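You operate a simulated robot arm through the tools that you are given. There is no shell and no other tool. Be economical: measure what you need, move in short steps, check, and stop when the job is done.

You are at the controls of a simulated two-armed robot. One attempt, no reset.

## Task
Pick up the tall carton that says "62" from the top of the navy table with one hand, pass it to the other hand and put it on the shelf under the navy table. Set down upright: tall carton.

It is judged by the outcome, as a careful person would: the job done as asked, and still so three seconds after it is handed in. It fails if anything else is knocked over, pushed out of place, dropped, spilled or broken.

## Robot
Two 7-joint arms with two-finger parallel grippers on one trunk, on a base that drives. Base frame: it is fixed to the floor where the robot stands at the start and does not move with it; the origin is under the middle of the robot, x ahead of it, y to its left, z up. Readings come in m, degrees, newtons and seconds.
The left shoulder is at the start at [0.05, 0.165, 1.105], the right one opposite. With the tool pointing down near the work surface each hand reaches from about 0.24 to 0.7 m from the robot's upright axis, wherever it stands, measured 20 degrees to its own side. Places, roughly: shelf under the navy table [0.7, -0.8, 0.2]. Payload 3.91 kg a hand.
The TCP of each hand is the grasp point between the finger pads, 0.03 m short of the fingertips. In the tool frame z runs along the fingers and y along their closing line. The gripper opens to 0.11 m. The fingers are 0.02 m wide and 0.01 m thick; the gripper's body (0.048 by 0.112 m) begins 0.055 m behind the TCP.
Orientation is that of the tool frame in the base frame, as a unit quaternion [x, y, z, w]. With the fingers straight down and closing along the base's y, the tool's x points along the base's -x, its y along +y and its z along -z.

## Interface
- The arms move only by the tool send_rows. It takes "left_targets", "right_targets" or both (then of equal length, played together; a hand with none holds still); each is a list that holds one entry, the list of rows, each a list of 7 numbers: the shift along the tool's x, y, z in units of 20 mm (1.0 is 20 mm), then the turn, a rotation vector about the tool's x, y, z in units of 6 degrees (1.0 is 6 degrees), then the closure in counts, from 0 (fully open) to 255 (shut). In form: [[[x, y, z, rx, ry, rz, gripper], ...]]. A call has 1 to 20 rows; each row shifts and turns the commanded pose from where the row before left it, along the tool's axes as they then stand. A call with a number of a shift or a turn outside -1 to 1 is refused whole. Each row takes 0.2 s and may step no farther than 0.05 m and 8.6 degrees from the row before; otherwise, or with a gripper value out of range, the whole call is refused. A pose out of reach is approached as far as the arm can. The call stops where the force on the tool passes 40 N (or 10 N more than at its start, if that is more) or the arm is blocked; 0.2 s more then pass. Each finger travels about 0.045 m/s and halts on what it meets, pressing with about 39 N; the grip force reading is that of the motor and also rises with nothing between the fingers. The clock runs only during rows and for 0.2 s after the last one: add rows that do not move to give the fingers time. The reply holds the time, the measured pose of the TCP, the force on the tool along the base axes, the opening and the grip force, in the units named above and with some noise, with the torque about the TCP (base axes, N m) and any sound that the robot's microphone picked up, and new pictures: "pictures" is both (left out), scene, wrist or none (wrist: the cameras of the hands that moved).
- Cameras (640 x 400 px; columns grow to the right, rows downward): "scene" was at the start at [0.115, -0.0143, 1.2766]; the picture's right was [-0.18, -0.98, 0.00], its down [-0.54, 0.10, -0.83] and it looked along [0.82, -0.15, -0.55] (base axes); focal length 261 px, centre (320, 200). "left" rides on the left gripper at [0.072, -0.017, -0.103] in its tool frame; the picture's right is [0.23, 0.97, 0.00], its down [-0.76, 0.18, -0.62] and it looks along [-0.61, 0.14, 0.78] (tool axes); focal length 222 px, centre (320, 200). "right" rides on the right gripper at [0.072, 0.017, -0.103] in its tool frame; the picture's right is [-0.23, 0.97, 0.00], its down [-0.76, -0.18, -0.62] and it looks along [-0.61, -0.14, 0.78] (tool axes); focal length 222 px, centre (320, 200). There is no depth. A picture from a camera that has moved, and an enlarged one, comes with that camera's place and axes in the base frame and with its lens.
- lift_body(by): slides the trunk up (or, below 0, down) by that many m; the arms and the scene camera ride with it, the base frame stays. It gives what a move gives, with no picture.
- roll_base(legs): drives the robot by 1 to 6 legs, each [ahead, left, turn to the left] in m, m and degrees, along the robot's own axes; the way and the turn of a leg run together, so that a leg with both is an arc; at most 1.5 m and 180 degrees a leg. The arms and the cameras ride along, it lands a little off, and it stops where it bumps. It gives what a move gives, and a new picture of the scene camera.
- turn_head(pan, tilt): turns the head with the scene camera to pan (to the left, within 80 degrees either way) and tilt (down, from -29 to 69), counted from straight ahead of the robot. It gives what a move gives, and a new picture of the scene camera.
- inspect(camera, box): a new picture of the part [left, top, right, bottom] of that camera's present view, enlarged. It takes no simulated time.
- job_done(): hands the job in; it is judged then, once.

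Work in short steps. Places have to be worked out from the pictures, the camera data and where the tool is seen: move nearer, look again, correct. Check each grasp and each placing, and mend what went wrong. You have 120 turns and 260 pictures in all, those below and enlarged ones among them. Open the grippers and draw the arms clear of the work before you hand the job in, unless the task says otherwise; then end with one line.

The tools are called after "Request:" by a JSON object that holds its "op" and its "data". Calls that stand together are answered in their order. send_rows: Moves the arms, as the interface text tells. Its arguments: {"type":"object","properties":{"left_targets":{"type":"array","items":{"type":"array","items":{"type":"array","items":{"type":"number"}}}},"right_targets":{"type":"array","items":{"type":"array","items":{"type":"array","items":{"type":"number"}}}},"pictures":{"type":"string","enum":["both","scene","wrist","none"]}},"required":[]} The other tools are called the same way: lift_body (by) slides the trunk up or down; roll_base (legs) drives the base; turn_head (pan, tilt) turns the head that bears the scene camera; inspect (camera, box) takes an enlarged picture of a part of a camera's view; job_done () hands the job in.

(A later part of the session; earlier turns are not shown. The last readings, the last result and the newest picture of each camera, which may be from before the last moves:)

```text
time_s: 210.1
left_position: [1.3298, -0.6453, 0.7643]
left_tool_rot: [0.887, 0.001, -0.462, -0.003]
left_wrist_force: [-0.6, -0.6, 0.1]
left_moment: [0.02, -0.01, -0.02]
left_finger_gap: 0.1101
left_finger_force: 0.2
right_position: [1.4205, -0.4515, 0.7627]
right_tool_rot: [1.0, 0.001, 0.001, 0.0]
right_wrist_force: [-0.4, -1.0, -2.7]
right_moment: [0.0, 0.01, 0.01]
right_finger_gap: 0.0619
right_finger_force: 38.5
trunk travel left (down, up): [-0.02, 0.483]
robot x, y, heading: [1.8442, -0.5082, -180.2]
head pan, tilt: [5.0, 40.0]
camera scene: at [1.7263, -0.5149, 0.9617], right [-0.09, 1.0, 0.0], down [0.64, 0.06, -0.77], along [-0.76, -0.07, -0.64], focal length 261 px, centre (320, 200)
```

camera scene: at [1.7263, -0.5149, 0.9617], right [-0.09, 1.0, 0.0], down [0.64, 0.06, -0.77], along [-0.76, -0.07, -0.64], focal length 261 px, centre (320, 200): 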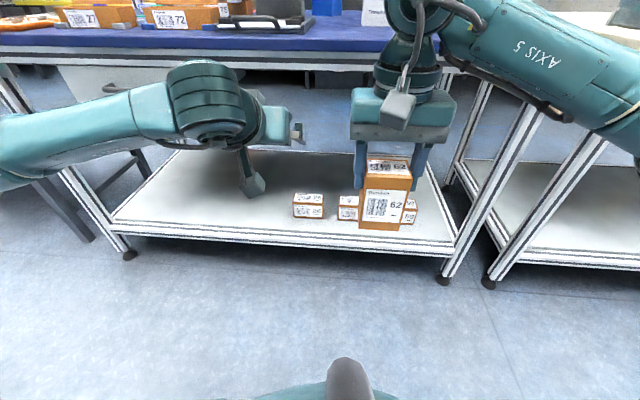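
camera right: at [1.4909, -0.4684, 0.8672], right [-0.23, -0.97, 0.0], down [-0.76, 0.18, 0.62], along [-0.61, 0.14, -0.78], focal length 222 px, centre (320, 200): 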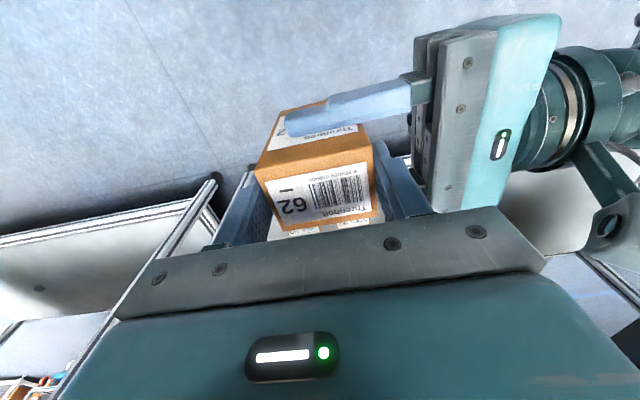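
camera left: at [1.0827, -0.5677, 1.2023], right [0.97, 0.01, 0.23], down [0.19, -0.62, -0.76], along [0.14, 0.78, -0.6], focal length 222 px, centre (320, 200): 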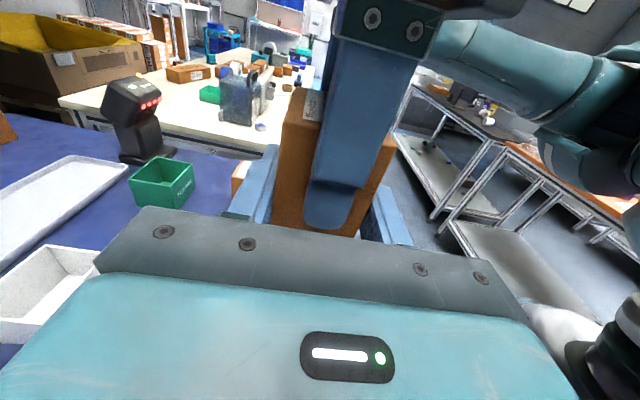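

The natural pose works. Before retaking the carton I'll test that this pose reaches shelf height, lowering in free space in front of the table.

Request:
{"op": "send_rows", "data": {"left_targets": [[[0.82, 0, 0.573, 0, 0, 0, 0], [0.82, 0, 0.573, 0, 0, 0, 0], [0.82, 0, 0.573, 0, 0, 0, 0], [0.82, 0, 0.573, 0, 0, 0, 0], [0.82, 0, 0.573, 0, 0, 0, 0], [0.82, 0, 0.573, 0, 0, 0, 0], [0.82, 0, 0.573, 0, 0, 0, 0], [0.82, 0, 0.573, 0, 0, 0, 0], [0.82, 0, 0.573, 0, 0, 0, 0], [0.82, 0, 0.573, 0, 0, 0, 0], [0.82, 0, 0.573, 0, 0, 0, 0], [0.82, 0, 0.573, 0, 0, 0, 0], [0.82, 0, 0.573, 0, 0, 0, 0], [0.82, 0, 0.573, 0, 0, 0, 0], [0.82, 0, 0.573, 0, 0, 0, 0], [0.82, 0, 0.573, 0, 0, 0, 0], [0.82, 0, 0.573, 0, 0, 0, 0], [0.82, 0, 0.573, 0, 0, 0, 0], [0.82, 0, 0.573, 0, 0, 0, 0], [0.82, 0, 0.573, 0, 0, 0, 0]]], "pictures": "none"}}

Request:
{"op": "send_rows", "data": {"left_targets": [[[0.82, 0, 0.573, 0, 0, 0, 0], [0.82, 0, 0.573, 0, 0, 0, 0], [0.82, 0, 0.573, 0, 0, 0, 0], [0.82, 0, 0.573, 0, 0, 0, 0], [0.82, 0, 0.573, 0, 0, 0, 0], [0.82, 0, 0.573, 0, 0, 0, 0], [0.82, 0, 0.573, 0, 0, 0, 0]]], "pictures": "both"}}

```text
time_s: 214.2
left_position: [1.3118, -0.5841, 0.4005]
left_tool_rot: [0.888, 0.003, -0.46, 0.0]
left_wrist_force: [0.9, -0.1, 1.1]
left_moment: [0.01, 0.02, 0.04]
left_finger_gap: 0.11
left_finger_force: 0.1
left hand out of reach, approached as far as the arm can: row 14, 15, 16, 17, 18, 19, 20
right_position: [1.4203, -0.4527, 0.7636]
right_tool_rot: [1.0, 0.001, 0.001, 0.001]
right_wrist_force: [1.1, -0.4, -1.8]
right_moment: [0.0, -0.01, -0.03]
right_finger_gap: 0.0619
right_finger_force: 39.2
trunk travel left (down, up): [-0.02, 0.483]
robot x, y, heading: [1.8429, -0.5086, -179.6]
head pan, tilt: [5.0, 40.0]
```

```text
time_s: 215.8
left_position: [1.291, -0.5291, 0.2918]
left_tool_rot: [0.888, 0.003, -0.46, 0.001]
left_wrist_force: [0.1, -0.2, 0.5]
left_moment: [-0.02, 0.01, -0.01]
left_finger_gap: 0.1101
left_finger_force: 0.1
left hand out of reach, approached as far as the arm can: row 1, 2, 3, 4, 5, 6, 7
right_position: [1.4204, -0.4507, 0.7637]
right_tool_rot: [1.0, 0.0, 0.001, 0.001]
right_wrist_force: [0.8, -0.2, -2.7]
right_moment: [0.0, 0.0, -0.01]
right_finger_gap: 0.0617
right_finger_force: 39.2
trunk travel left (down, up): [-0.02, 0.483]
robot x, y, heading: [1.8403, -0.5062, -179.9]
head pan, tilt: [5.0, 40.0]
camera scene: at [1.7263, -0.5149, 0.9617], right [-0.09, 1.0, 0.0], down [0.64, 0.06, -0.77], along [-0.76, -0.07, -0.64], focal length 261 px, centre (320, 200)
camera left: at [1.4156, -0.5124, 0.2936], right [0.14, -0.97, -0.19], down [0.07, -0.18, 0.98], along [-0.99, -0.15, 0.04], focal length 222 px, centre (320, 200)
```

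scene: 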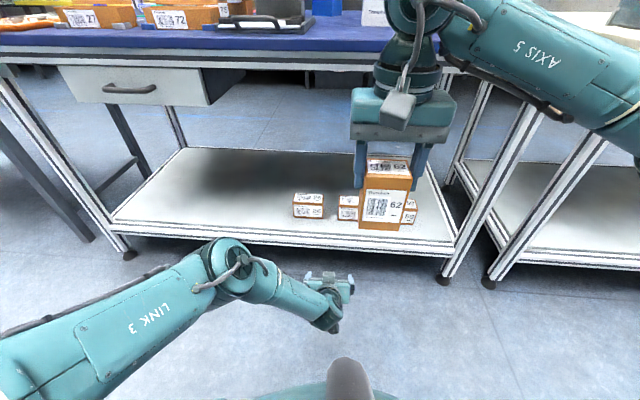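
left: 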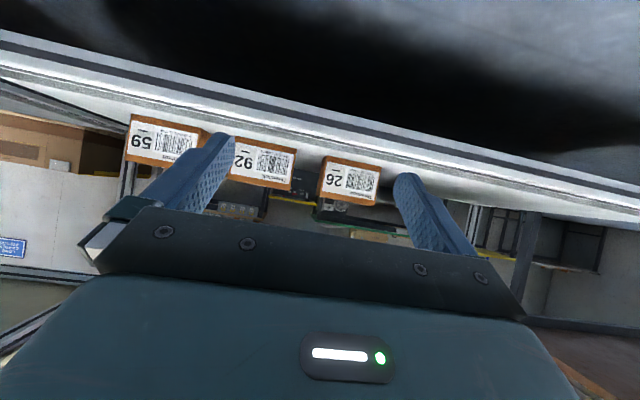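

Orientation holds; the reachable spot lies nearer the centreline. I'll shift the command toward the centre (+y 0.13, forward 0.05) and see if it reaches z≈0.22.

Request:
{"op": "send_rows", "data": {"left_targets": [[[-0.19, -0.93, 0.27, 0, 0, 0, 0], [-0.19, -0.93, 0.27, 0, 0, 0, 0], [-0.19, -0.93, 0.27, 0, 0, 0, 0], [-0.19, -0.93, 0.27, 0, 0, 0, 0], [-0.19, -0.93, 0.27, 0, 0, 0, 0], [-0.19, -0.93, 0.27, 0, 0, 0, 0], [-0.19, -0.93, 0.27, 0, 0, 0, 0], [0, 0, 0, 0, 0, 0, 0]]], "pictures": "none"}}

```text
time_s: 217.7
left_position: [1.2635, -0.4636, 0.2963]
left_tool_rot: [0.885, 0.0, -0.465, -0.004]
left_wrist_force: [-0.3, 0.3, -0.4]
left_moment: [0.02, -0.01, -0.02]
left_finger_gap: 0.1102
left_finger_force: 0.0
left hand out of reach, approached as far as the arm can: row 4, 5, 6, 7
right_position: [1.4201, -0.4529, 0.7621]
right_tool_rot: [1.0, 0.0, 0.001, -0.001]
right_wrist_force: [0.4, -0.4, -3.9]
right_moment: [0.02, -0.01, 0.01]
right_finger_gap: 0.0618
right_finger_force: 39.0
trunk travel left (down, up): [-0.02, 0.483]
robot x, y, heading: [1.8468, -0.5066, -179.7]
head pan, tilt: [5.0, 40.0]
```

I'll probe once more: slightly back and left, and lower by 0.08.

Request:
{"op": "send_rows", "data": {"left_targets": [[[0.2, 0.8, -0.5, 0, 0, 0, 0], [0.2, 0.8, -0.5, 0, 0, 0, 0], [0.2, 0.8, -0.5, 0, 0, 0, 0], [0.82, 0, 0.573, 0, 0, 0, 0], [0.82, 0, 0.573, 0, 0, 0, 0], [0.82, 0, 0.573, 0, 0, 0, 0], [0.82, 0, 0.573, 0, 0, 0, 0], [0.82, 0, 0.573, 0, 0, 0, 0]]], "pictures": "scene"}}

```text
time_s: 219.4
left_position: [1.184, -0.5324, 0.3496]
left_tool_rot: [0.834, 0.001, -0.552, 0.016]
left_wrist_force: [-0.3, 0.4, 0.2]
left_moment: [-0.02, 0.02, 0.03]
left_finger_gap: 0.1098
left_finger_force: 0.0
left hand out of reach, approached as far as the arm can: row 6, 7, 8
right_position: [1.4199, -0.4521, 0.7608]
right_tool_rot: [1.0, 0.001, 0.0, 0.0]
right_wrist_force: [-0.5, 0.8, -3.4]
right_moment: [0.01, 0.0, 0.0]
right_finger_gap: 0.0613
right_finger_force: 38.6
trunk travel left (down, up): [-0.02, 0.483]
robot x, y, heading: [1.8441, -0.5077, -179.7]
head pan, tilt: [5.0, 40.0]
stopped in row 8 (left hand): the arm was blocked; the commanded pose is now the measured one
camera scene: at [1.726, -0.5148, 0.9609], right [-0.09, 1.0, 0.0], down [0.64, 0.06, -0.77], along [-0.76, -0.07, -0.64], focal length 261 px, centre (320, 200)
```

scene: 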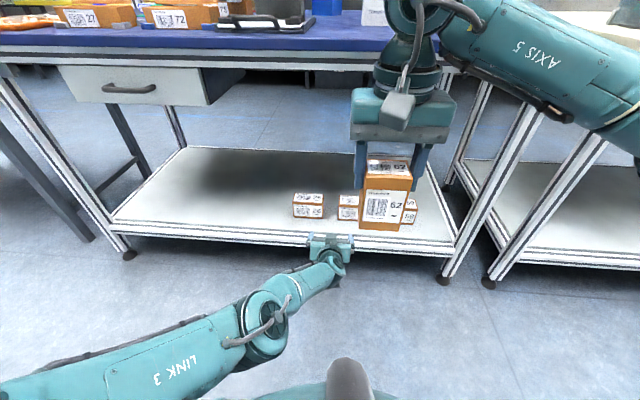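

The arm's low reach is poor with the tool this flat. I'll pull back, raise, and return to a top-down posture, then test how low it reaches pointing down (steeper tool raises the wrist).

Request:
{"op": "send_rows", "data": {"left_targets": [[[0.39, 0, -0.92, 0, 0, 0, 0], [0.39, 0, -0.92, 0, 0, 0, 0], [0.39, 0, -0.92, 0, 0, 0, 0], [0.39, 0, -0.92, 0, 0, 0, 0], [0.39, 0, -0.92, 0, 0, 0, 0], [0.39, 0.5, -0.92, 0, 0, 0, 0], [-0.92, 0.5, -0.39, 0, 0, 0, 0], [-0.92, 0.5, -0.39, 0, 0, 0, 0], [-0.92, 0.5, -0.39, 0, 0, 0, 0], [-0.92, 0.5, -0.39, 0, 0, 0, 0], [-0.92, 0.5, -0.39, 0, 0, 0, 0], [-0.92, 0.5, -0.39, 0, 0, 0, 0], [-0.92, 0.5, -0.39, 0, 0, 0, 0], [-0.92, 0.5, -0.39, 0, 0, 0, 0], [-0.92, 0.5, -0.39, 0, 0, 0, 0], [-0.92, 0.5, -0.39, 0, 0, 0, 0], [-0.92, 0.5, -0.39, 0, 0, 0, 0], [-0.92, 0.5, -0.39, 0, 0, 0, 0]]], "pictures": "none"}}

Request:
{"op": "send_rows", "data": {"left_targets": [[[0, 0, 0, 0, 1, 0, 0], [0, 0, 0, 0, 1, 0, 0], [0, 0, 0, 0, 1, 0, 0], [0, 0, 0, 0, 1, 0, 0], [0, 0, 0, 0, 1, 0, 0], [0, 0, 0, 0, 1, 0, 0], [0, 0, 0, 0, 1, 0, 0], [0, 0, 0, 0, 1, 0, 0], [0, 0, 0, 0, 1, 0, 0], [0, 0, 0, 0, 1, 0, 0], [0, 0, 0, 0, 1, 0, 0], [0, 0, 0, 0, 0.2, 0, 0]]], "pictures": "scene"}}

```text
time_s: 223.2
left_position: [1.1848, -0.5308, 0.3494]
left_tool_rot: [0.835, 0.001, -0.549, 0.014]
left_wrist_force: [-0.4, 0.5, -0.1]
left_moment: [0.02, 0.01, 0.04]
left_finger_gap: 0.1099
left_finger_force: 0.1
left hand out of reach, approached as far as the arm can: row 1, 2, 3, 4, 5, 6, 7, 8, 9, 10, 11, 12, 13, 14, 15, 16, 17, 18
right_position: [1.4185, -0.4521, 0.7624]
right_tool_rot: [1.0, 0.001, 0.002, 0.0]
right_wrist_force: [0.9, 0.0, -2.3]
right_moment: [0.01, -0.04, 0.04]
right_finger_gap: 0.0618
right_finger_force: 38.5
trunk travel left (down, up): [-0.02, 0.483]
robot x, y, heading: [1.8422, -0.5096, -179.8]
head pan, tilt: [5.0, 40.0]
```

```text
time_s: 225.8
left_position: [1.2693, -0.5815, 0.3566]
left_tool_rot: [1.0, 0.008, 0.008, 0.011]
left_wrist_force: [-0.2, -0.8, 0.5]
left_moment: [0.0, -0.01, 0.02]
left_finger_gap: 0.11
left_finger_force: 0.0
left hand out of reach, approached as far as the arm can: row 5, 6, 8, 9, 10, 11
right_position: [1.4197, -0.4513, 0.7633]
right_tool_rot: [1.0, 0.0, 0.001, 0.0]
right_wrist_force: [-0.4, 0.2, -2.7]
right_moment: [0.01, 0.03, -0.02]
right_finger_gap: 0.0618
right_finger_force: 38.9
trunk travel left (down, up): [-0.02, 0.483]
robot x, y, heading: [1.8411, -0.5118, -179.8]
head pan, tilt: [5.0, 40.0]
camera scene: at [1.7261, -0.515, 0.9617], right [-0.09, 1.0, 0.0], down [0.64, 0.06, -0.77], along [-0.76, -0.07, -0.64], focal length 261 px, centre (320, 200)
```

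scene: 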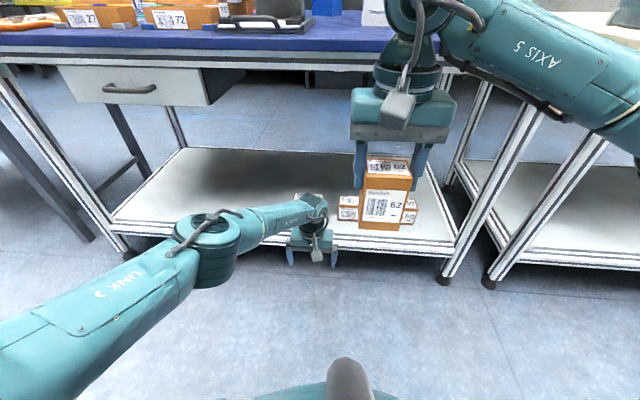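

Top-down at low height works well, with the forearm low and horizontal. I'll test going a further 0.1 m down.

Request:
{"op": "send_rows", "data": {"left_targets": [[[0, 0, 1, 0, 0, 0, 0], [0, 0, 1, 0, 0, 0, 0], [0, 0, 1, 0, 0, 0, 0], [0, 0, 1, 0, 0, 0, 0], [0, 0, 1, 0, 0, 0, 0]]], "pictures": "scene"}}

```text
time_s: 227.0
left_position: [1.3032, -0.5929, 0.2816]
left_tool_rot: [1.0, 0.008, 0.007, 0.011]
left_wrist_force: [0.0, 0.2, -0.4]
left_moment: [-0.01, -0.01, -0.01]
left_finger_gap: 0.1101
left_finger_force: 0.0
left hand out of reach, approached as far as the arm can: row 1, 2, 3, 4, 5
right_position: [1.4201, -0.4519, 0.7624]
right_tool_rot: [1.0, 0.001, 0.001, 0.0]
right_wrist_force: [-0.2, -0.4, -3.0]
right_moment: [-0.01, 0.01, 0.0]
right_finger_gap: 0.0617
right_finger_force: 39.2
trunk travel left (down, up): [-0.02, 0.483]
robot x, y, heading: [1.8448, -0.5086, -180.1]
head pan, tilt: [5.0, 40.0]
camera scene: at [1.7261, -0.515, 0.9617], right [-0.09, 1.0, 0.0], down [0.64, 0.06, -0.77], along [-0.76, -0.07, -0.64], focal length 261 px, centre (320, 200)
```

scene: 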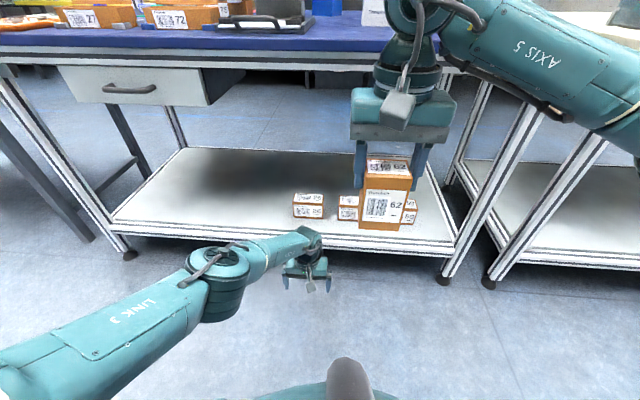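

A top-down left hand can reach shelf height at about 0.5 m ahead, so I'll end with the left gripping from above. That needs the right hand to hold from the side, so I'll go R→L (side)→R (side, mirrored)→L (top). First I raise the left hand back.

Request:
{"op": "send_rows", "data": {"left_targets": [[[0, 0.5, -1, 0, 0, 0, 0], [0, 0.5, -1, 0, 0, 0, 0], [0, 0.5, -1, 0, 0, 0, 0], [0, 0.5, -1, 0, 0, 0, 0], [0, 0.5, -1, 0, 0, 0, 0], [0, 0.5, -1, 0, 0, 0, 0], [0, 0.5, -1, 0, 0, 0, 0], [0, 0.5, -1, 0, 0, 0, 0], [0, 0, -1, 0, 0, 0, 0], [0, 0, -1, 0, 0, 0, 0], [0, 0, -1, 0, 0, 0, 0], [0, 0, -1, 0, 0, 0, 0], [0, 0, -1, 0, 0, 0, 0], [0, 0, -1, 0, 0, 0, 0], [0, 0, -1, 0, 0, 0, 0], [0, 0, -1, 0, 0, 0, 0], [0, 0, -1, 0, 0, 0, 0], [0, 0, -1, 0, 0, 0, 0], [0, 0, -1, 0, 0, 0, 0], [0, 0, -1, 0, 0, 0, 0]]], "pictures": "none"}}

Request:
{"op": "send_rows", "data": {"left_targets": [[[0, 0, -1, 0, 0, 0, 0], [0, 0, -1, 0, 0, 0, 0], [0, 0, -1, 0, 0, 0, 0], [0, 0, -1, 0, 0, 0, 0]]], "pictures": "scene"}}

```text
time_s: 231.2
left_position: [1.2982, -0.6655, 0.6853]
left_tool_rot: [1.0, 0.009, 0.007, 0.011]
left_wrist_force: [0.4, -0.3, -1.0]
left_moment: [-0.01, 0.0, 0.03]
left_finger_gap: 0.1098
left_finger_force: 0.1
right_position: [1.4204, -0.4516, 0.7624]
right_tool_rot: [1.0, 0.001, 0.0, 0.0]
right_wrist_force: [0.4, -0.3, -2.8]
right_moment: [0.02, -0.01, -0.02]
right_finger_gap: 0.0617
right_finger_force: 39.4
trunk travel left (down, up): [-0.02, 0.483]
robot x, y, heading: [1.8433, -0.511, -180.0]
head pan, tilt: [5.0, 40.0]
```

```text
time_s: 232.2
left_position: [1.2972, -0.6615, 0.7634]
left_tool_rot: [1.0, 0.009, 0.006, 0.012]
left_wrist_force: [1.1, 0.2, 0.8]
left_moment: [0.01, 0.03, 0.0]
left_finger_gap: 0.11
left_finger_force: 0.1
right_position: [1.4193, -0.4529, 0.7635]
right_tool_rot: [1.0, 0.001, 0.0, 0.0]
right_wrist_force: [0.2, 0.8, -2.1]
right_moment: [-0.02, 0.01, -0.02]
right_finger_gap: 0.0618
right_finger_force: 39.0
trunk travel left (down, up): [-0.02, 0.483]
robot x, y, heading: [1.8416, -0.5104, -179.9]
head pan, tilt: [5.0, 40.0]
camera scene: at [1.726, -0.515, 0.9616], right [-0.09, 1.0, 0.0], down [0.64, 0.06, -0.77], along [-0.76, -0.07, -0.64], focal length 261 px, centre (320, 200)
```

scene: 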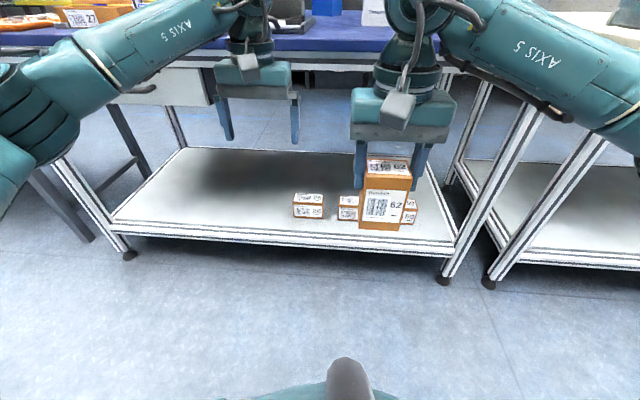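

I'll move the left beside the carton's plane and turn it to the side pose again (rx +90°, then rz −90°).

Request:
{"op": "send_rows", "data": {"left_targets": [[[0.75, 0, 0, 1, 0, 0, 0], [0.75, 0, 0, 1, 0, 0, 0], [0.75, 0, 0, 1, 0, 0, 0], [0.75, 0, 0, 1, 0, 0, 0], [0.75, 0, 0, 1, 0, 0, 0], [0.75, 0, 0, 1, 0, 0, 0], [0.75, 0, 0, 1, 0, 0, 0], [0.75, 0, 0, 1, 0, 0, 0], [0, 0, 0, 1, 0, 0, 0], [0, 0, 0, 1, 0, 0, 0], [0, 0, 0, 1, 0, 0, 0], [0, 0, 0, 1, 0, 0, 0], [0, 0, 0, 1, 0, 0, 0], [0, 0, 0, 1, 0, 0, 0], [0, 0, 0, 0.8, 0, 0, 0]]], "pictures": "none"}}

Request:
{"op": "send_rows", "data": {"left_targets": [[[0, 0, 0, 0, 0, -1, 0], [0, 0, 0, 0, 0, -1, 0], [0, 0, 0, 0, 0, -1, 0], [0, 0, 0, 0, 0, -1, 0], [0, 0, 0, 0, 0, -1, 0], [0, 0, 0, 0, 0, -1, 0], [0, 0, 0, 0, 0, -1, 0], [0, 0, 0, 0, 0, -1, 0], [0, 0, 0, 0, 0, -1, 0], [0, 0, 0, 0, 0, -1, 0], [0, 0, 0, 0, 0, -1, 0], [0, 0, 0, 0, 0, -1, 0], [0, 0, 0, 0, 0, -1, 0], [0, 0, 0, 0, 0, -1, 0], [0, 0, 0, 0, 0, -1, 0]]], "pictures": "scene"}}

```text
time_s: 235.4
left_position: [1.4179, -0.6597, 0.7652]
left_tool_rot: [0.722, 0.012, -0.001, -0.692]
left_wrist_force: [0.8, -0.3, -0.4]
left_moment: [-0.02, 0.01, -0.02]
left_finger_gap: 0.11
left_finger_force: 0.0
right_position: [1.4196, -0.4517, 0.763]
right_tool_rot: [1.0, 0.001, 0.001, 0.001]
right_wrist_force: [0.0, -0.6, -2.7]
right_moment: [0.0, -0.02, 0.0]
right_finger_gap: 0.0616
right_finger_force: 38.6
trunk travel left (down, up): [-0.02, 0.483]
robot x, y, heading: [1.8443, -0.5087, -179.9]
head pan, tilt: [5.0, 40.0]
```

```text
time_s: 238.6
left_position: [1.4198, -0.659, 0.7649]
left_tool_rot: [0.503, 0.518, 0.489, -0.489]
left_wrist_force: [0.3, 1.0, -0.8]
left_moment: [-0.01, 0.01, 0.01]
left_finger_gap: 0.11
left_finger_force: 0.1
right_position: [1.4195, -0.4528, 0.7623]
right_tool_rot: [1.0, 0.001, 0.001, 0.0]
right_wrist_force: [0.1, -0.1, -3.0]
right_moment: [0.05, 0.02, 0.04]
right_finger_gap: 0.0618
right_finger_force: 39.1
trunk travel left (down, up): [-0.02, 0.483]
robot x, y, heading: [1.8412, -0.5078, -180.0]
head pan, tilt: [5.0, 40.0]
camera scene: at [1.7261, -0.515, 0.9617], right [-0.09, 1.0, 0.0], down [0.64, 0.06, -0.77], along [-0.76, -0.07, -0.64], focal length 261 px, centre (320, 200)
```

scene: 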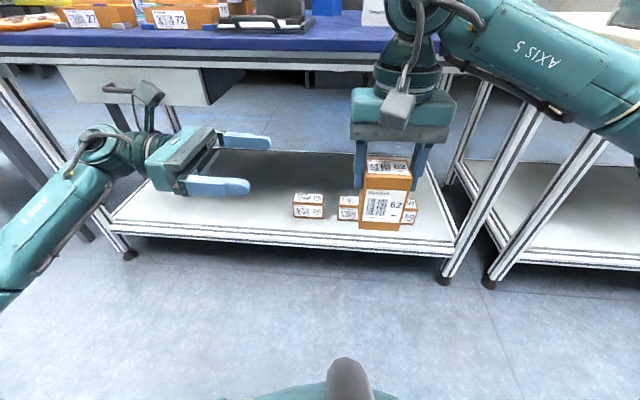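

I'll correct the 2.5° pitch, go down to grip low (h≈0.03), and advance to the carton.

Request:
{"op": "send_rows", "data": {"left_targets": [[[-0.75, 0, 0, 0, 0.41, 0.14, 0], [-0.75, 0, 0, 0, 0, 0, 0], [-0.75, 0, 0, 0, 0, 0, 0], [-0.75, 0, 0, 0, 0, 0, 0], [0, 0, 0.9, 0, 0, 0, 0], [0, 0, 0.9, 0, 0, 0, 0], [0, 0, 0.9, 0, 0, 0, 0], [0, 0, 0.9, 0, 0, 0, 0], [0, 0, 0.9, 0, 0, 0, 0], [0, 0, 0.9, 0, 0, 0, 0]]]}}

```text
time_s: 240.8
left_position: [1.4161, -0.5501, 0.7067]
left_tool_rot: [-0.497, -0.504, -0.495, 0.504]
left_wrist_force: [-0.3, 0.1, -0.5]
left_moment: [-0.01, -0.02, 0.02]
left_finger_gap: 0.11
left_finger_force: 0.0
right_position: [1.4205, -0.4508, 0.7629]
right_tool_rot: [1.0, 0.001, 0.001, 0.0]
right_wrist_force: [-0.6, 0.6, -2.2]
right_moment: [-0.01, 0.01, -0.01]
right_finger_gap: 0.0618
right_finger_force: 39.3
trunk travel left (down, up): [-0.02, 0.483]
robot x, y, heading: [1.8414, -0.5115, -179.9]
head pan, tilt: [5.0, 40.0]
camera scene: at [1.7261, -0.515, 0.9617], right [-0.09, 1.0, 0.0], down [0.64, 0.06, -0.77], along [-0.76, -0.07, -0.64], focal length 261 px, centre (320, 200)
camera left: at [1.4001, -0.6549, 0.7812], right [0.97, 0.02, 0.23], down [0.19, -0.62, -0.76], along [0.13, 0.78, -0.61], focal length 222 px, centre (320, 200)
```

scene: 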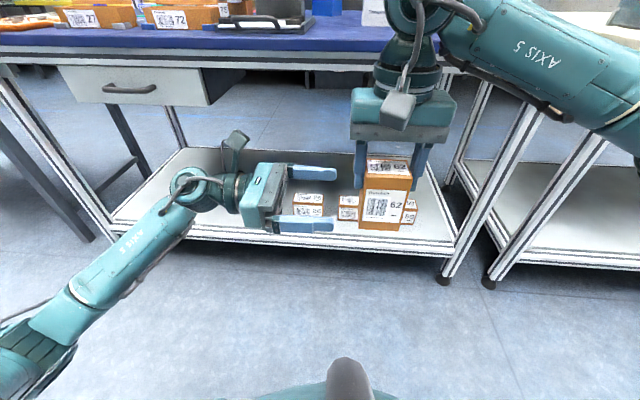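
left: 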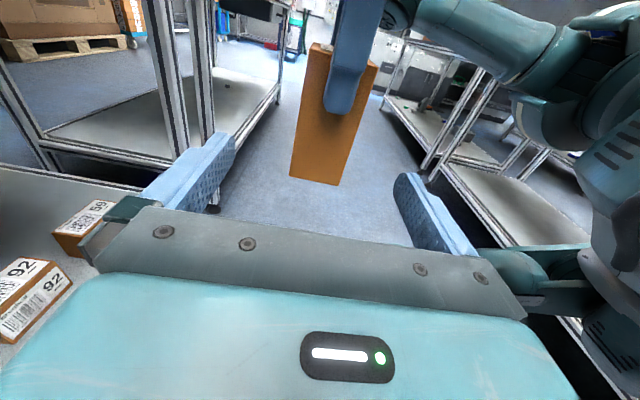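

Aligned. I'll advance the remaining 0.087 m and close.

Request:
{"op": "send_rows", "data": {"left_targets": [[[0, 0.1, 0.87, 0, 0, 0, 0], [0, 0.05, 0.87, 0, 0, 0, 0], [0, 0, 0.87, 0, 0, 0, 0], [0, 0, 0.87, 0, 0, 0, 0], [0, 0, 0.87, 0, 0, 0, 0], [0, 0, 0, 0, 0, 0, 255], [0, 0, 0, 0, 0, 0, 255], [0, 0, 0, 0, 0, 0, 255], [0, 0, 0, 0, 0, 0, 255], [0, 0, 0, 0, 0, 0, 255], [0, 0, 0, 0, 0, 0, 255]]]}}

```text
time_s: 243.2
left_position: [1.4185, -0.4642, 0.7038]
left_tool_rot: [0.496, 0.505, 0.495, -0.504]
left_wrist_force: [3.4, -1.4, 0.2]
left_moment: [0.12, -0.14, -1.07]
left_finger_gap: 0.0479
left_finger_force: 39.1
right_position: [1.4205, -0.4517, 0.7635]
right_tool_rot: [1.0, 0.001, 0.001, 0.0]
right_wrist_force: [-2.4, 1.1, -3.0]
right_moment: [-0.03, 0.35, 1.07]
right_finger_gap: 0.0617
right_finger_force: 39.0
trunk travel left (down, up): [-0.02, 0.483]
robot x, y, heading: [1.8421, -0.5077, -179.6]
head pan, tilt: [5.0, 40.0]
camera scene: at [1.7261, -0.515, 0.9617], right [-0.09, 1.0, 0.0], down [0.64, 0.06, -0.77], along [-0.76, -0.07, -0.64], focal length 261 px, centre (320, 200)
camera left: at [1.4019, -0.5686, 0.7781], right [0.97, 0.02, 0.23], down [0.19, -0.62, -0.76], along [0.13, 0.78, -0.61], focal length 222 px, centre (320, 200)
```

scene: 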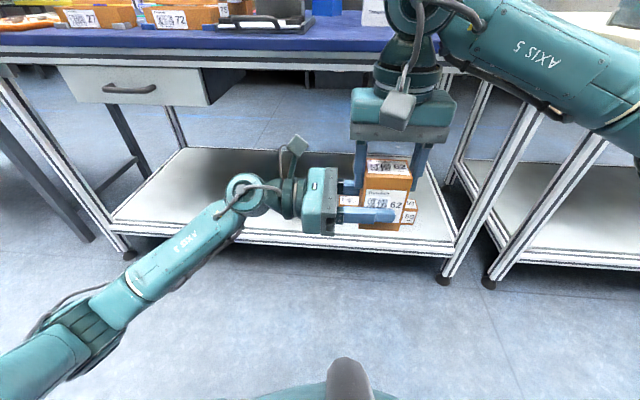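
left: 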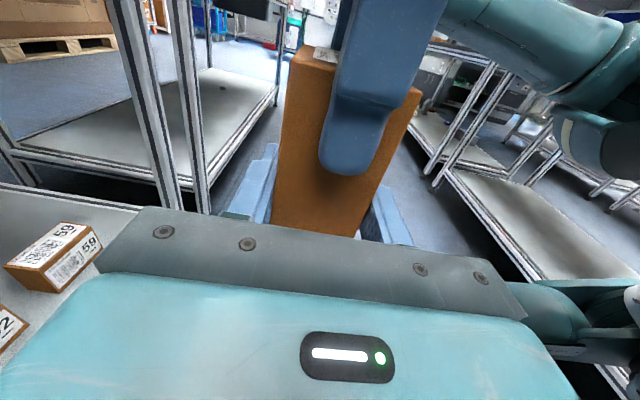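

Solid grip. I'll release the right hand, lift it and move it to the right.

Request:
{"op": "send_rows", "data": {"right_targets": [[[0, 0, 0, 0, 0, 0, 58], [0, 0, 0, 0, 0, 0, 58], [0, 0, 0, 0, 0, 0, 58], [0, 0, -0.8, 0, 0, 0, 58], [0, 0, -1, 0, 0, 0, 58], [0, 0, -1, 0, 0, 0, 58], [0, 0, -1, 0, 0, 0, 58], [0, 0, -1, 0, 0, 0, 58], [0, 0, -1, 0, 0, 0, 58], [0, -1, 0, 0, 0, 0, 0], [0, -1, 0, 0, 0, 0, 0], [0, -1, 0, 0, 0, 0, 0], [0, -1, 0, 0, 0, 0, 0], [0, -1, 0, 0, 0, 0, 0], [0, -1, 0, 0, 0, 0, 0], [0, -1, 0, 0, 0, 0, 0], [0, -1, 0, 0, 0, 0, 0], [0, -1, 0, 0, 0, 0, 0], [0, -1, 0, 0, 0, 0, 0]]], "pictures": "scene"}}

```text
time_s: 247.2
left_position: [1.418, -0.4657, 0.7036]
left_tool_rot: [0.496, 0.504, 0.495, -0.504]
left_wrist_force: [-0.3, 0.3, -0.1]
left_moment: [-0.03, -0.01, 0.02]
left_finger_gap: 0.0475
left_finger_force: 39.5
right_position: [1.4222, -0.251, 0.8785]
right_tool_rot: [1.0, 0.001, 0.0, 0.001]
right_wrist_force: [0.4, -0.3, 0.1]
right_moment: [0.0, -0.01, 0.02]
right_finger_gap: 0.1099
right_finger_force: 0.0
trunk travel left (down, up): [-0.02, 0.483]
robot x, y, heading: [1.8433, -0.5076, -180.0]
head pan, tilt: [5.0, 40.0]
camera scene: at [1.726, -0.5151, 0.9617], right [-0.09, 1.0, 0.0], down [0.64, 0.06, -0.77], along [-0.76, -0.07, -0.64], focal length 261 px, centre (320, 200)
```

scene: 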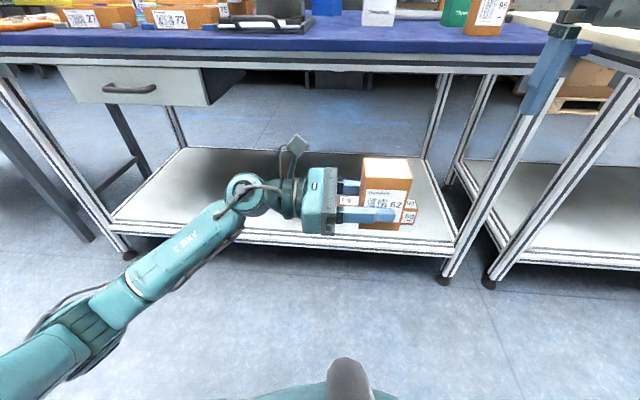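

Now I turn the right hand into the mirrored side pose (rx −90°, rz +90°).

Request:
{"op": "send_rows", "data": {"right_targets": [[[0, 0, 0, -1, 0, 0, 0], [0, 0, 0, -1, 0, 0, 0], [0, 0, 0, -1, 0, 0, 0], [0, 0, 0, -1, 0, 0, 0], [0, 0, 0, -1, 0, 0, 0], [0, 0, 0, -1, 0, 0, 0], [0, 0, 0, -1, 0, 0, 0], [0, 0, 0, -1, 0, 0, 0], [0, 0, 0, -1, 0, 0, 0], [0, 0, 0, -1, 0, 0, 0], [0, 0, 0, -1, 0, 0, 0], [0, 0, 0, -1, 0, 0, 0], [0, 0, 0, -1, 0, 0, 0], [0, 0, 0, -1, 0, 0, 0], [0, 0, 0, -1, 0, 0, 0]]], "pictures": "none"}}

Request:
{"op": "send_rows", "data": {"right_targets": [[[0, 0, 0, 0, 0, 1, 0], [0, 0, 0, 0, 0, 1, 0], [0, 0, 0, 0, 0, 1, 0], [0, 0, 0, 0, 0, 1, 0], [0, 0, 0, 0, 0, 1, 0], [0, 0, 0, 0, 0, 1, 0], [0, 0, 0, 0, 0, 1, 0], [0, 0, 0, 0, 0, 1, 0], [0, 0, 0, 0, 0, 1, 0], [0, 0, 0, 0, 0, 1, 0], [0, 0, 0, 0, 0, 1, 0], [0, 0, 0, 0, 0, 1, 0], [0, 0, 0, 0, 0, 1, 0], [0, 0, 0, 0, 0, 1, 0], [0, 0, 0, 0, 0, 1, 0]]], "pictures": "scene"}}

```text
time_s: 250.4
left_position: [1.4172, -0.4645, 0.7046]
left_tool_rot: [0.497, 0.505, 0.494, -0.504]
left_wrist_force: [-0.3, 0.3, -0.6]
left_moment: [-0.05, -0.01, -0.01]
left_finger_gap: 0.0477
left_finger_force: 39.0
right_position: [1.4185, -0.2514, 0.8789]
right_tool_rot: [0.707, 0.0, 0.001, 0.708]
right_wrist_force: [0.3, -0.6, 0.0]
right_moment: [0.03, -0.01, 0.0]
right_finger_gap: 0.1099
right_finger_force: 0.1
trunk travel left (down, up): [-0.02, 0.483]
robot x, y, heading: [1.8424, -0.5103, -179.8]
head pan, tilt: [5.0, 40.0]
```

```text
time_s: 253.6
left_position: [1.4184, -0.4642, 0.7046]
left_tool_rot: [0.496, 0.505, 0.495, -0.504]
left_wrist_force: [0.1, -0.3, -1.5]
left_moment: [-0.04, 0.02, -0.01]
left_finger_gap: 0.0475
left_finger_force: 39.1
right_position: [1.4194, -0.2518, 0.8788]
right_tool_rot: [0.499, -0.501, 0.501, 0.499]
right_wrist_force: [-0.5, -0.1, -0.6]
right_moment: [-0.02, 0.0, -0.01]
right_finger_gap: 0.1101
right_finger_force: 0.0
trunk travel left (down, up): [-0.02, 0.483]
robot x, y, heading: [1.8423, -0.51, -179.6]
head pan, tilt: [5.0, 40.0]
camera scene: at [1.7261, -0.515, 0.9617], right [-0.09, 1.0, 0.0], down [0.64, 0.06, -0.77], along [-0.76, -0.07, -0.64], focal length 261 px, centre (320, 200)
```

scene: 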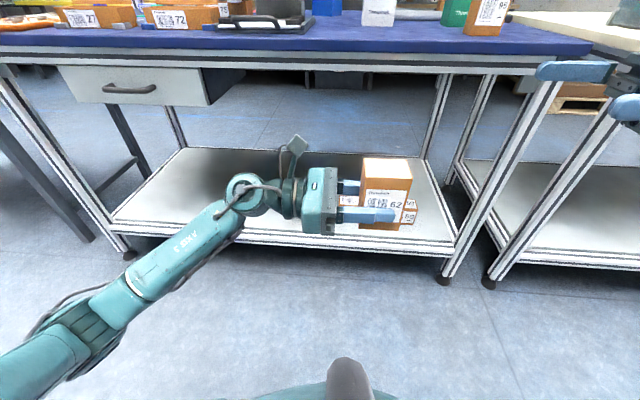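

Right side pose is exact. I'll lower it to grip height (h≈0.07) and advance halfway.

Request:
{"op": "send_rows", "data": {"right_targets": [[[-0.96, 0, 0, 0, 0, 0, 0], [-0.96, 0, 0, 0, 0, 0, 0], [-0.96, 0, 0, 0, 0, 0, 0], [-0.96, 0, 0, 0, 0, 0, 0], [-0.96, 0, 0, 0, 0, 0, 0], [-0.96, 0, 0, 0, 0, 0, 0], [-0.94, 0, 0, 0, 0, 0, 0], [0, 0, 0.9, 0, 0, 0, 0], [0, 0, 0.9, 0, 0, 0, 0], [0, 0, 0.9, 0, 0, 0, 0], [0, 0, 0.9, 0, 0, 0, 0], [0, 0, 0.9, 0, 0, 0, 0]]]}}

Request:
{"op": "inspect", "data": {"camera": "scene", "box": [260, 120, 500, 270]}}

```text
time_s: 256.2
left_position: [1.4181, -0.4643, 0.7035]
left_tool_rot: [0.496, 0.505, 0.495, -0.505]
left_wrist_force: [0.0, 0.5, 0.8]
left_moment: [-0.01, 0.02, 0.03]
left_finger_gap: 0.0474
left_finger_force: 39.2
right_position: [1.4195, -0.3436, 0.7436]
right_tool_rot: [0.5, -0.5, 0.501, 0.499]
right_wrist_force: [0.0, 0.9, 0.1]
right_moment: [0.0, -0.01, 0.03]
right_finger_gap: 0.11
right_finger_force: 0.0
trunk travel left (down, up): [-0.02, 0.483]
robot x, y, heading: [1.8425, -0.5088, -179.7]
head pan, tilt: [5.0, 40.0]
camera scene: at [1.7261, -0.515, 0.9617], right [-0.09, 1.0, 0.0], down [0.64, 0.06, -0.77], along [-0.76, -0.07, -0.64], focal length 261 px, centre (320, 200)
camera right: at [1.4006, -0.2399, 0.817], right [-0.97, 0.0, -0.23], down [0.18, 0.62, -0.76], along [0.14, -0.78, -0.61], focal length 222 px, centre (320, 200)
```

scene: 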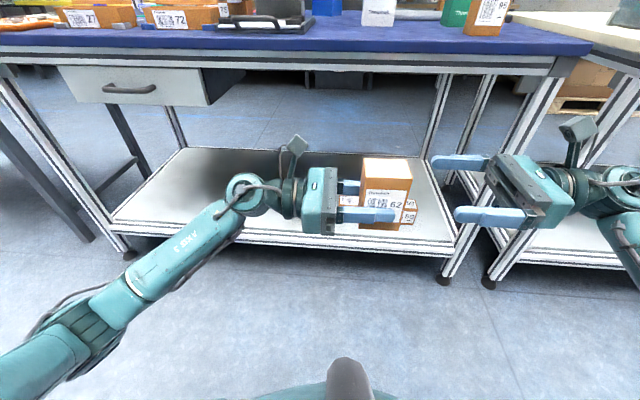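
right: 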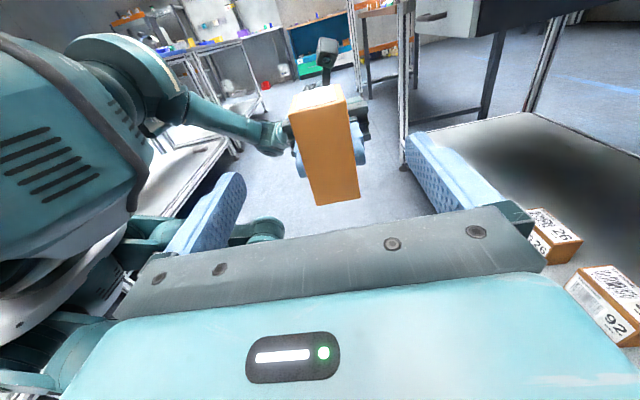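

```text
2.67 times, centred on (380, 195) of scene
camera zoom: at [1.7261, -0.515, 0.9617], right [-0.09, 1.0, 0.0], down [0.64, 0.06, -0.77], along [-0.76, -0.07, -0.64], focal length 695 px, centre (160, 213)
```

zoom: 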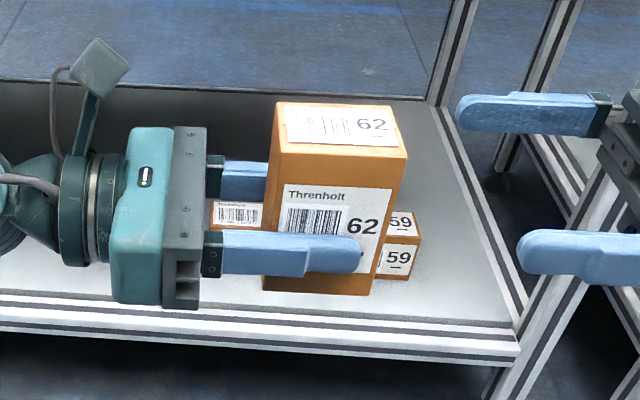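

Well aligned. I'll advance and close the right hand on the upper part.

Request:
{"op": "send_rows", "data": {"right_targets": [[[0, 0, 0.96, 0, 0, 0, 0], [0, 0, 0.96, 0, 0, 0, 0], [0, 0, 0.96, 0, 0, 0, 0], [0, 0, 0.96, 0, 0, 0, 0], [0, 0, 0.96, 0, 0, 0, 0], [0, 0, 0, 0, 0, 0, 255], [0, 0, 0, 0, 0, 0, 255], [0, 0, 0, 0, 0, 0, 255], [0, 0, 0, 0, 0, 0, 255], [0, 0, 0, 0, 0, 0, 255], [0, 0, 0, 0, 0, 0, 255]]], "pictures": "none"}}

Request:
{"op": "inspect", "data": {"camera": "scene", "box": [260, 120, 500, 270]}}

```text
time_s: 258.6
left_position: [1.4192, -0.4639, 0.7037]
left_tool_rot: [0.498, 0.503, 0.496, -0.502]
left_wrist_force: [21.1, -3.2, -1.0]
left_moment: [0.24, 0.67, -1.1]
left_finger_gap: 0.0474
left_finger_force: 38.7
right_position: [1.4193, -0.4367, 0.7449]
right_tool_rot: [0.498, -0.501, 0.5, 0.501]
right_wrist_force: [-20.4, 3.5, -0.5]
right_moment: [-0.16, 0.18, 0.54]
right_finger_gap: 0.0476
right_finger_force: 39.2
trunk travel left (down, up): [-0.02, 0.483]
robot x, y, heading: [1.8367, -0.5081, -180.0]
head pan, tilt: [5.0, 40.0]
```

```text
2.67 times, centred on (380, 195) of scene
camera zoom: at [1.7261, -0.515, 0.9617], right [-0.09, 1.0, 0.0], down [0.64, 0.06, -0.77], along [-0.76, -0.07, -0.64], focal length 695 px, centre (160, 213)
```

zoom: 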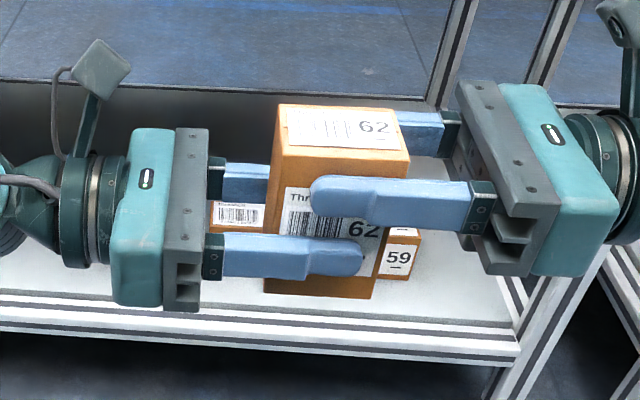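

Both hold at different heights. I'll open the left, withdraw it, and turn it back to top-down.

Request:
{"op": "send_rows", "data": {"left_targets": [[[0, 0, 0, 0, 0, 0, 0], [0, 0, 0, 0, 0, 0, 0], [0, 0, 0, 0, 0, 0, 0], [0, 0, 0, 0, 0, 0, 0], [0, 0, -0.5, 0, 0, 0, 0], [0, 0, -1, 0, 0, 0, 0], [0, 0, -1, 0, 0, 0, 0], [0, 0, -1, 0, 0, 0, 0], [0, 0, -1, 0, 0, 0, 0], [0, 0, -1, 0, 0, 0, 0], [0, 0, -1, 0, 0, 0, 0], [0, 0, -1, 0, 0, 0, 0], [0, 0, -1, 0, 0, 0, 0], [0, 0, -1, 0, 0, 0, 0], [0, 0, -1, 0, 0, 0, 0]]], "pictures": "none"}}

Request:
{"op": "send_rows", "data": {"left_targets": [[[0, 0, 0, 0, 0, 1, 0], [0, 0, 0, 0, 0, 1, 0], [0, 0, 0, 0, 0, 1, 0], [0, 0, 0, 0, 0, 1, 0], [0, 0, 0, 0, 0, 1, 0], [0, 0, 0, 0, 0, 1, 0], [0, 0, 0, 0, 0, 1, 0], [0, 0, 0, 0, 0, 1, 0], [0, 0, 0, 0, 0, 1, 0], [0, 0, 0, 0, 0, 1, 0], [0, 0, 0, 0, 0, 1, 0], [0, 0, 0, 0, 0, 1, 0], [0, 0, 0, 0, 0, 1, 0], [0, 0, 0, 0, 0, 1, 0], [0, 0, 0, 0, 0, 1, 0]]], "pictures": "none"}}

Request:
{"op": "send_rows", "data": {"left_targets": [[[0, 0, 0, -1, 0, 0, 0], [0, 0, 0, -1, 0, 0, 0], [0, 0, 0, -1, 0, 0, 0], [0, 0, 0, -1, 0, 0, 0], [0, 0, 0, -1, 0, 0, 0], [0, 0, 0, -1, 0, 0, 0], [0, 0, 0, -1, 0, 0, 0], [0, 0, 0, -1, 0, 0, 0], [0, 0, 0, -1, 0, 0, 0], [0, 0, 0, -1, 0, 0, 0], [0, 0, 0, -1, 0, 0, 0], [0, 0, 0, -1, 0, 0, 0], [0, 0, 0, -1, 0, 0, 0], [0, 0, 0, -1, 0, 0, 0], [0, 0, 0, -1, 0, 0, 0]]], "pictures": "scene"}}

```text
time_s: 261.8
left_position: [1.4205, -0.6752, 0.7033]
left_tool_rot: [0.497, 0.504, 0.495, -0.504]
left_wrist_force: [0.7, 0.0, 0.2]
left_moment: [-0.01, 0.03, -0.02]
left_finger_gap: 0.1098
left_finger_force: 0.1
right_position: [1.4204, -0.437, 0.7444]
right_tool_rot: [0.5, -0.5, 0.502, 0.499]
right_wrist_force: [-0.8, 0.6, -0.4]
right_moment: [0.05, -0.02, 0.0]
right_finger_gap: 0.0477
right_finger_force: 38.9
trunk travel left (down, up): [-0.02, 0.483]
robot x, y, heading: [1.8378, -0.5076, -179.9]
head pan, tilt: [5.0, 40.0]
```

```text
time_s: 265.0
left_position: [1.4217, -0.6756, 0.7049]
left_tool_rot: [0.707, 0.005, -0.008, -0.707]
left_wrist_force: [-0.7, -0.3, -1.3]
left_moment: [0.0, 0.0, -0.02]
left_finger_gap: 0.1102
left_finger_force: 0.0
right_position: [1.4209, -0.4359, 0.7456]
right_tool_rot: [-0.499, 0.5, -0.5, -0.5]
right_wrist_force: [-0.1, -0.3, 0.1]
right_moment: [0.02, 0.02, -0.01]
right_finger_gap: 0.0478
right_finger_force: 38.4
trunk travel left (down, up): [-0.02, 0.483]
robot x, y, heading: [1.8453, -0.5118, -180.1]
head pan, tilt: [5.0, 40.0]
```

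```text
time_s: 268.2
left_position: [1.4212, -0.6762, 0.7059]
left_tool_rot: [1.0, 0.009, -0.002, 0.001]
left_wrist_force: [-0.3, 0.6, -0.2]
left_moment: [-0.01, 0.01, -0.02]
left_finger_gap: 0.1102
left_finger_force: 0.1
right_position: [1.4213, -0.4365, 0.7454]
right_tool_rot: [0.499, -0.5, 0.501, 0.499]
right_wrist_force: [-0.7, -0.3, -0.5]
right_moment: [0.01, 0.01, -0.03]
right_finger_gap: 0.0474
right_finger_force: 38.8
trunk travel left (down, up): [-0.02, 0.483]
robot x, y, heading: [1.8457, -0.5085, -179.9]
head pan, tilt: [5.0, 40.0]
camera scene: at [1.726, -0.5151, 0.9617], right [-0.09, 1.0, 0.0], down [0.64, 0.06, -0.77], along [-0.76, -0.07, -0.64], focal length 261 px, centre (320, 200)
```

scene: 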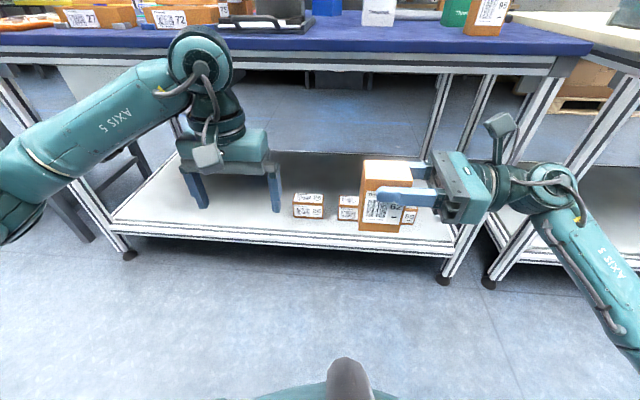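

Now left up, over the carton, partly closed.

Request:
{"op": "send_rows", "data": {"left_targets": [[[0, 0, -0.97, 0, 0, 0, 58], [0, 0, -0.97, 0, 0, 0, 58], [0, 0, -0.97, 0, 0, 0, 58], [0, 0, -0.97, 0, 0, 0, 58], [0, 0, -0.97, 0, 0, 0, 58], [0, 0, -0.97, 0, 0, 0, 58], [0, 0, -0.97, 0, 0, 0, 58], [0, 0, -0.97, 0, 0, 0, 58], [0, 0, -0.97, 0, 0, 0, 58], [0, -0.94, 0, 0, 0, 0, 58], [0, -0.94, 0, 0, 0, 0, 58], [0, -0.94, 0, 0, 0, 0, 58], [0, -0.94, 0, 0, 0, 0, 58], [0, -0.94, 0, 0, 0, 0, 58], [0, -0.94, 0, 0, 0, 0, 58], [0, -0.94, 0, 0, 0, 0, 58], [0, -0.94, 0, 0, 0, 0, 58], [0, -0.94, 0, 0, 0, 0, 58], [0, -0.94, 0, 0, 0, 0, 58], [0, -0.94, 0, 0, 0, 0, 58], [0, -0.94, 0, 0, 0, 0, 58]]]}}

```text
refused: the rows must be a list of 1 to 20 entries
```

One row too many; I'll split it.

Request:
{"op": "send_rows", "data": {"left_targets": [[[0, 0, -0.97, 0, 0, 0, 58], [0, 0, -0.97, 0, 0, 0, 58], [0, 0, -0.97, 0, 0, 0, 58], [0, 0, -0.97, 0, 0, 0, 58], [0, 0, -0.97, 0, 0, 0, 58], [0, 0, -0.97, 0, 0, 0, 58], [0, 0, -0.97, 0, 0, 0, 58], [0, 0, -0.97, 0, 0, 0, 58], [0, 0, -0.97, 0, 0, 0, 58]]], "pictures": "none"}}

Request:
{"op": "send_rows", "data": {"left_targets": [[[0, -0.94, 0, 0, 0, 0, 58], [0, -0.94, 0, 0, 0, 0, 58], [0, -0.94, 0, 0, 0, 0, 58], [0, -0.94, 0, 0, 0, 0, 58], [0, -0.94, 0, 0, 0, 0, 58], [0, -0.94, 0, 0, 0, 0, 58], [0, -0.94, 0, 0, 0, 0, 58], [0, -0.94, 0, 0, 0, 0, 58], [0, -0.94, 0, 0, 0, 0, 58], [0, -0.94, 0, 0, 0, 0, 58], [0, -0.94, 0, 0, 0, 0, 58], [0, -0.94, 0, 0, 0, 0, 58], [0, 0, 0, 0, 0, 0, 58]]]}}

```text
time_s: 270.2
left_position: [1.4225, -0.6736, 0.8814]
left_tool_rot: [1.0, 0.008, 0.0, 0.001]
left_wrist_force: [-0.1, 0.0, 0.7]
left_moment: [0.03, 0.0, 0.0]
left_finger_gap: 0.085
left_finger_force: 0.1
right_position: [1.4214, -0.4371, 0.7445]
right_tool_rot: [0.5, -0.5, 0.501, 0.499]
right_wrist_force: [-0.7, 0.0, 0.1]
right_moment: [0.01, -0.01, 0.02]
right_finger_gap: 0.0475
right_finger_force: 38.8
trunk travel left (down, up): [-0.02, 0.483]
robot x, y, heading: [1.8438, -0.5091, -179.9]
head pan, tilt: [5.0, 40.0]
```

```text
time_s: 273.0
left_position: [1.4175, -0.4467, 0.8782]
left_tool_rot: [1.0, 0.008, 0.0, 0.001]
left_wrist_force: [-0.8, -0.4, 0.0]
left_moment: [-0.02, 0.0, 0.01]
left_finger_gap: 0.085
left_finger_force: 0.0
right_position: [1.4221, -0.4363, 0.744]
right_tool_rot: [0.501, -0.499, 0.501, 0.499]
right_wrist_force: [-0.4, 0.4, 0.0]
right_moment: [0.02, 0.0, 0.02]
right_finger_gap: 0.0477
right_finger_force: 39.1
trunk travel left (down, up): [-0.02, 0.483]
robot x, y, heading: [1.8428, -0.5084, -179.9]
head pan, tilt: [5.0, 40.0]
camera scene: at [1.7261, -0.515, 0.9617], right [-0.09, 1.0, 0.0], down [0.64, 0.06, -0.77], along [-0.76, -0.07, -0.64], focal length 261 px, centre (320, 200)
camera left: at [1.4899, -0.4294, 0.9829], right [0.24, -0.97, 0.0], down [-0.76, -0.19, 0.62], along [-0.61, -0.15, -0.78], focal length 222 px, centre (320, 200)
```

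scene: 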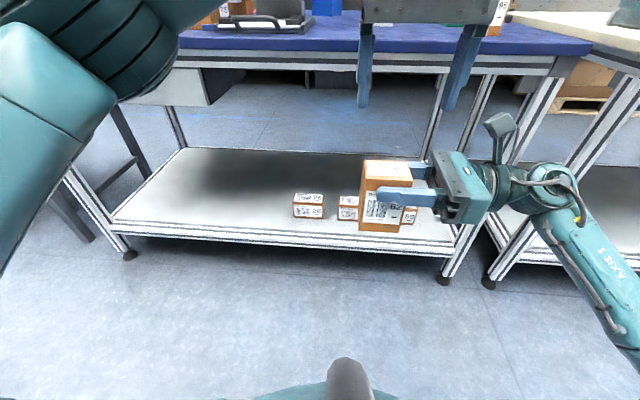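
left: 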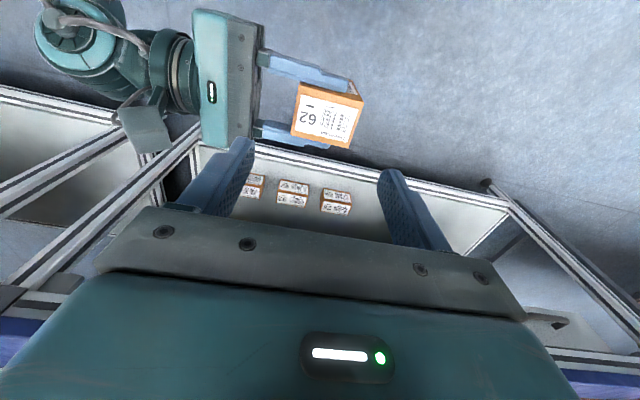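

Carton centre is about 5 mm to the left of the hand centre; I'll correct that and descend.

Request:
{"op": "send_rows", "data": {"left_targets": [[[0, 0.25, 0.9, 0, 0, 0, 58], [0, 0, 0.95, 0, 0, 0, 58], [0, 0, 0.95, 0, 0, 0, 58], [0.1, 0, 0.95, 0, 0, 0, 58], [0, 0, 0.95, 0, 0, 0, 58], [0, 0, 0.95, 0, 0, 0, 58], [0, 0, 0.3, 0, 0, 0, 58]]]}}

```text
time_s: 274.6
left_position: [1.4198, -0.4549, 0.7589]
left_tool_rot: [1.0, 0.009, 0.001, 0.001]
left_wrist_force: [-0.1, -1.0, -0.3]
left_moment: [0.02, -0.01, 0.0]
left_finger_gap: 0.085
left_finger_force: 0.0
right_position: [1.4215, -0.4364, 0.7456]
right_tool_rot: [0.501, -0.499, 0.501, 0.499]
right_wrist_force: [0.6, -0.5, 0.1]
right_moment: [0.03, -0.02, -0.02]
right_finger_gap: 0.0476
right_finger_force: 39.3
trunk travel left (down, up): [-0.02, 0.483]
robot x, y, heading: [1.8417, -0.5101, -179.6]
head pan, tilt: [5.0, 40.0]
camera scene: at [1.7261, -0.515, 0.9617], right [-0.09, 1.0, 0.0], down [0.64, 0.06, -0.77], along [-0.76, -0.07, -0.64], focal length 261 px, centre (320, 200)
camera left: at [1.4903, -0.4364, 0.8636], right [0.24, -0.97, 0.0], down [-0.76, -0.19, 0.62], along [-0.61, -0.15, -0.78], focal length 222 px, centre (320, 200)
```

scene: 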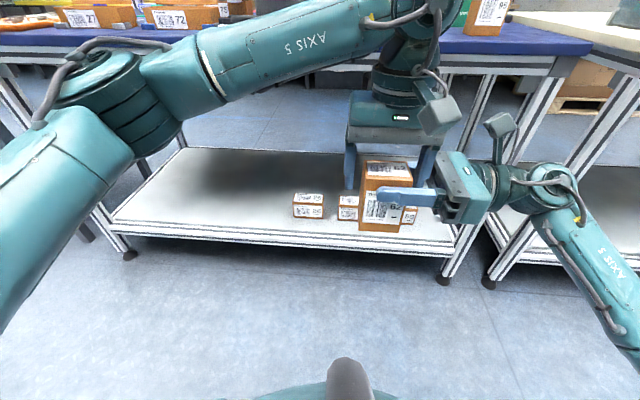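
left: 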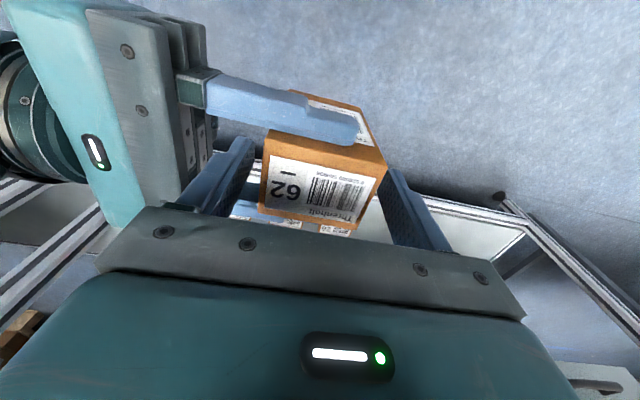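

Both fingers straddle the carton. I'll close the left hand.

Request:
{"op": "send_rows", "data": {"left_targets": [[[0, 0, 0, 0, 0, 0, 255], [0, 0, 0, 0, 0, 0, 255], [0, 0, 0, 0, 0, 0, 255], [0, 0, 0, 0, 0, 0, 255]]], "pictures": "none"}}

```text
time_s: 275.6
left_position: [1.4199, -0.4537, 0.76]
left_tool_rot: [1.0, 0.007, 0.0, -0.001]
left_wrist_force: [0.9, 20.0, -1.9]
left_moment: [-0.06, 0.16, -0.24]
left_finger_gap: 0.0619
left_finger_force: 39.4
right_position: [1.4226, -0.4378, 0.7461]
right_tool_rot: [0.501, -0.499, 0.502, 0.499]
right_wrist_force: [-0.4, -20.1, 0.3]
right_moment: [0.33, -0.15, 0.27]
right_finger_gap: 0.0475
right_finger_force: 38.3
trunk travel left (down, up): [-0.02, 0.483]
robot x, y, heading: [1.8405, -0.512, -180.1]
head pan, tilt: [5.0, 40.0]
```

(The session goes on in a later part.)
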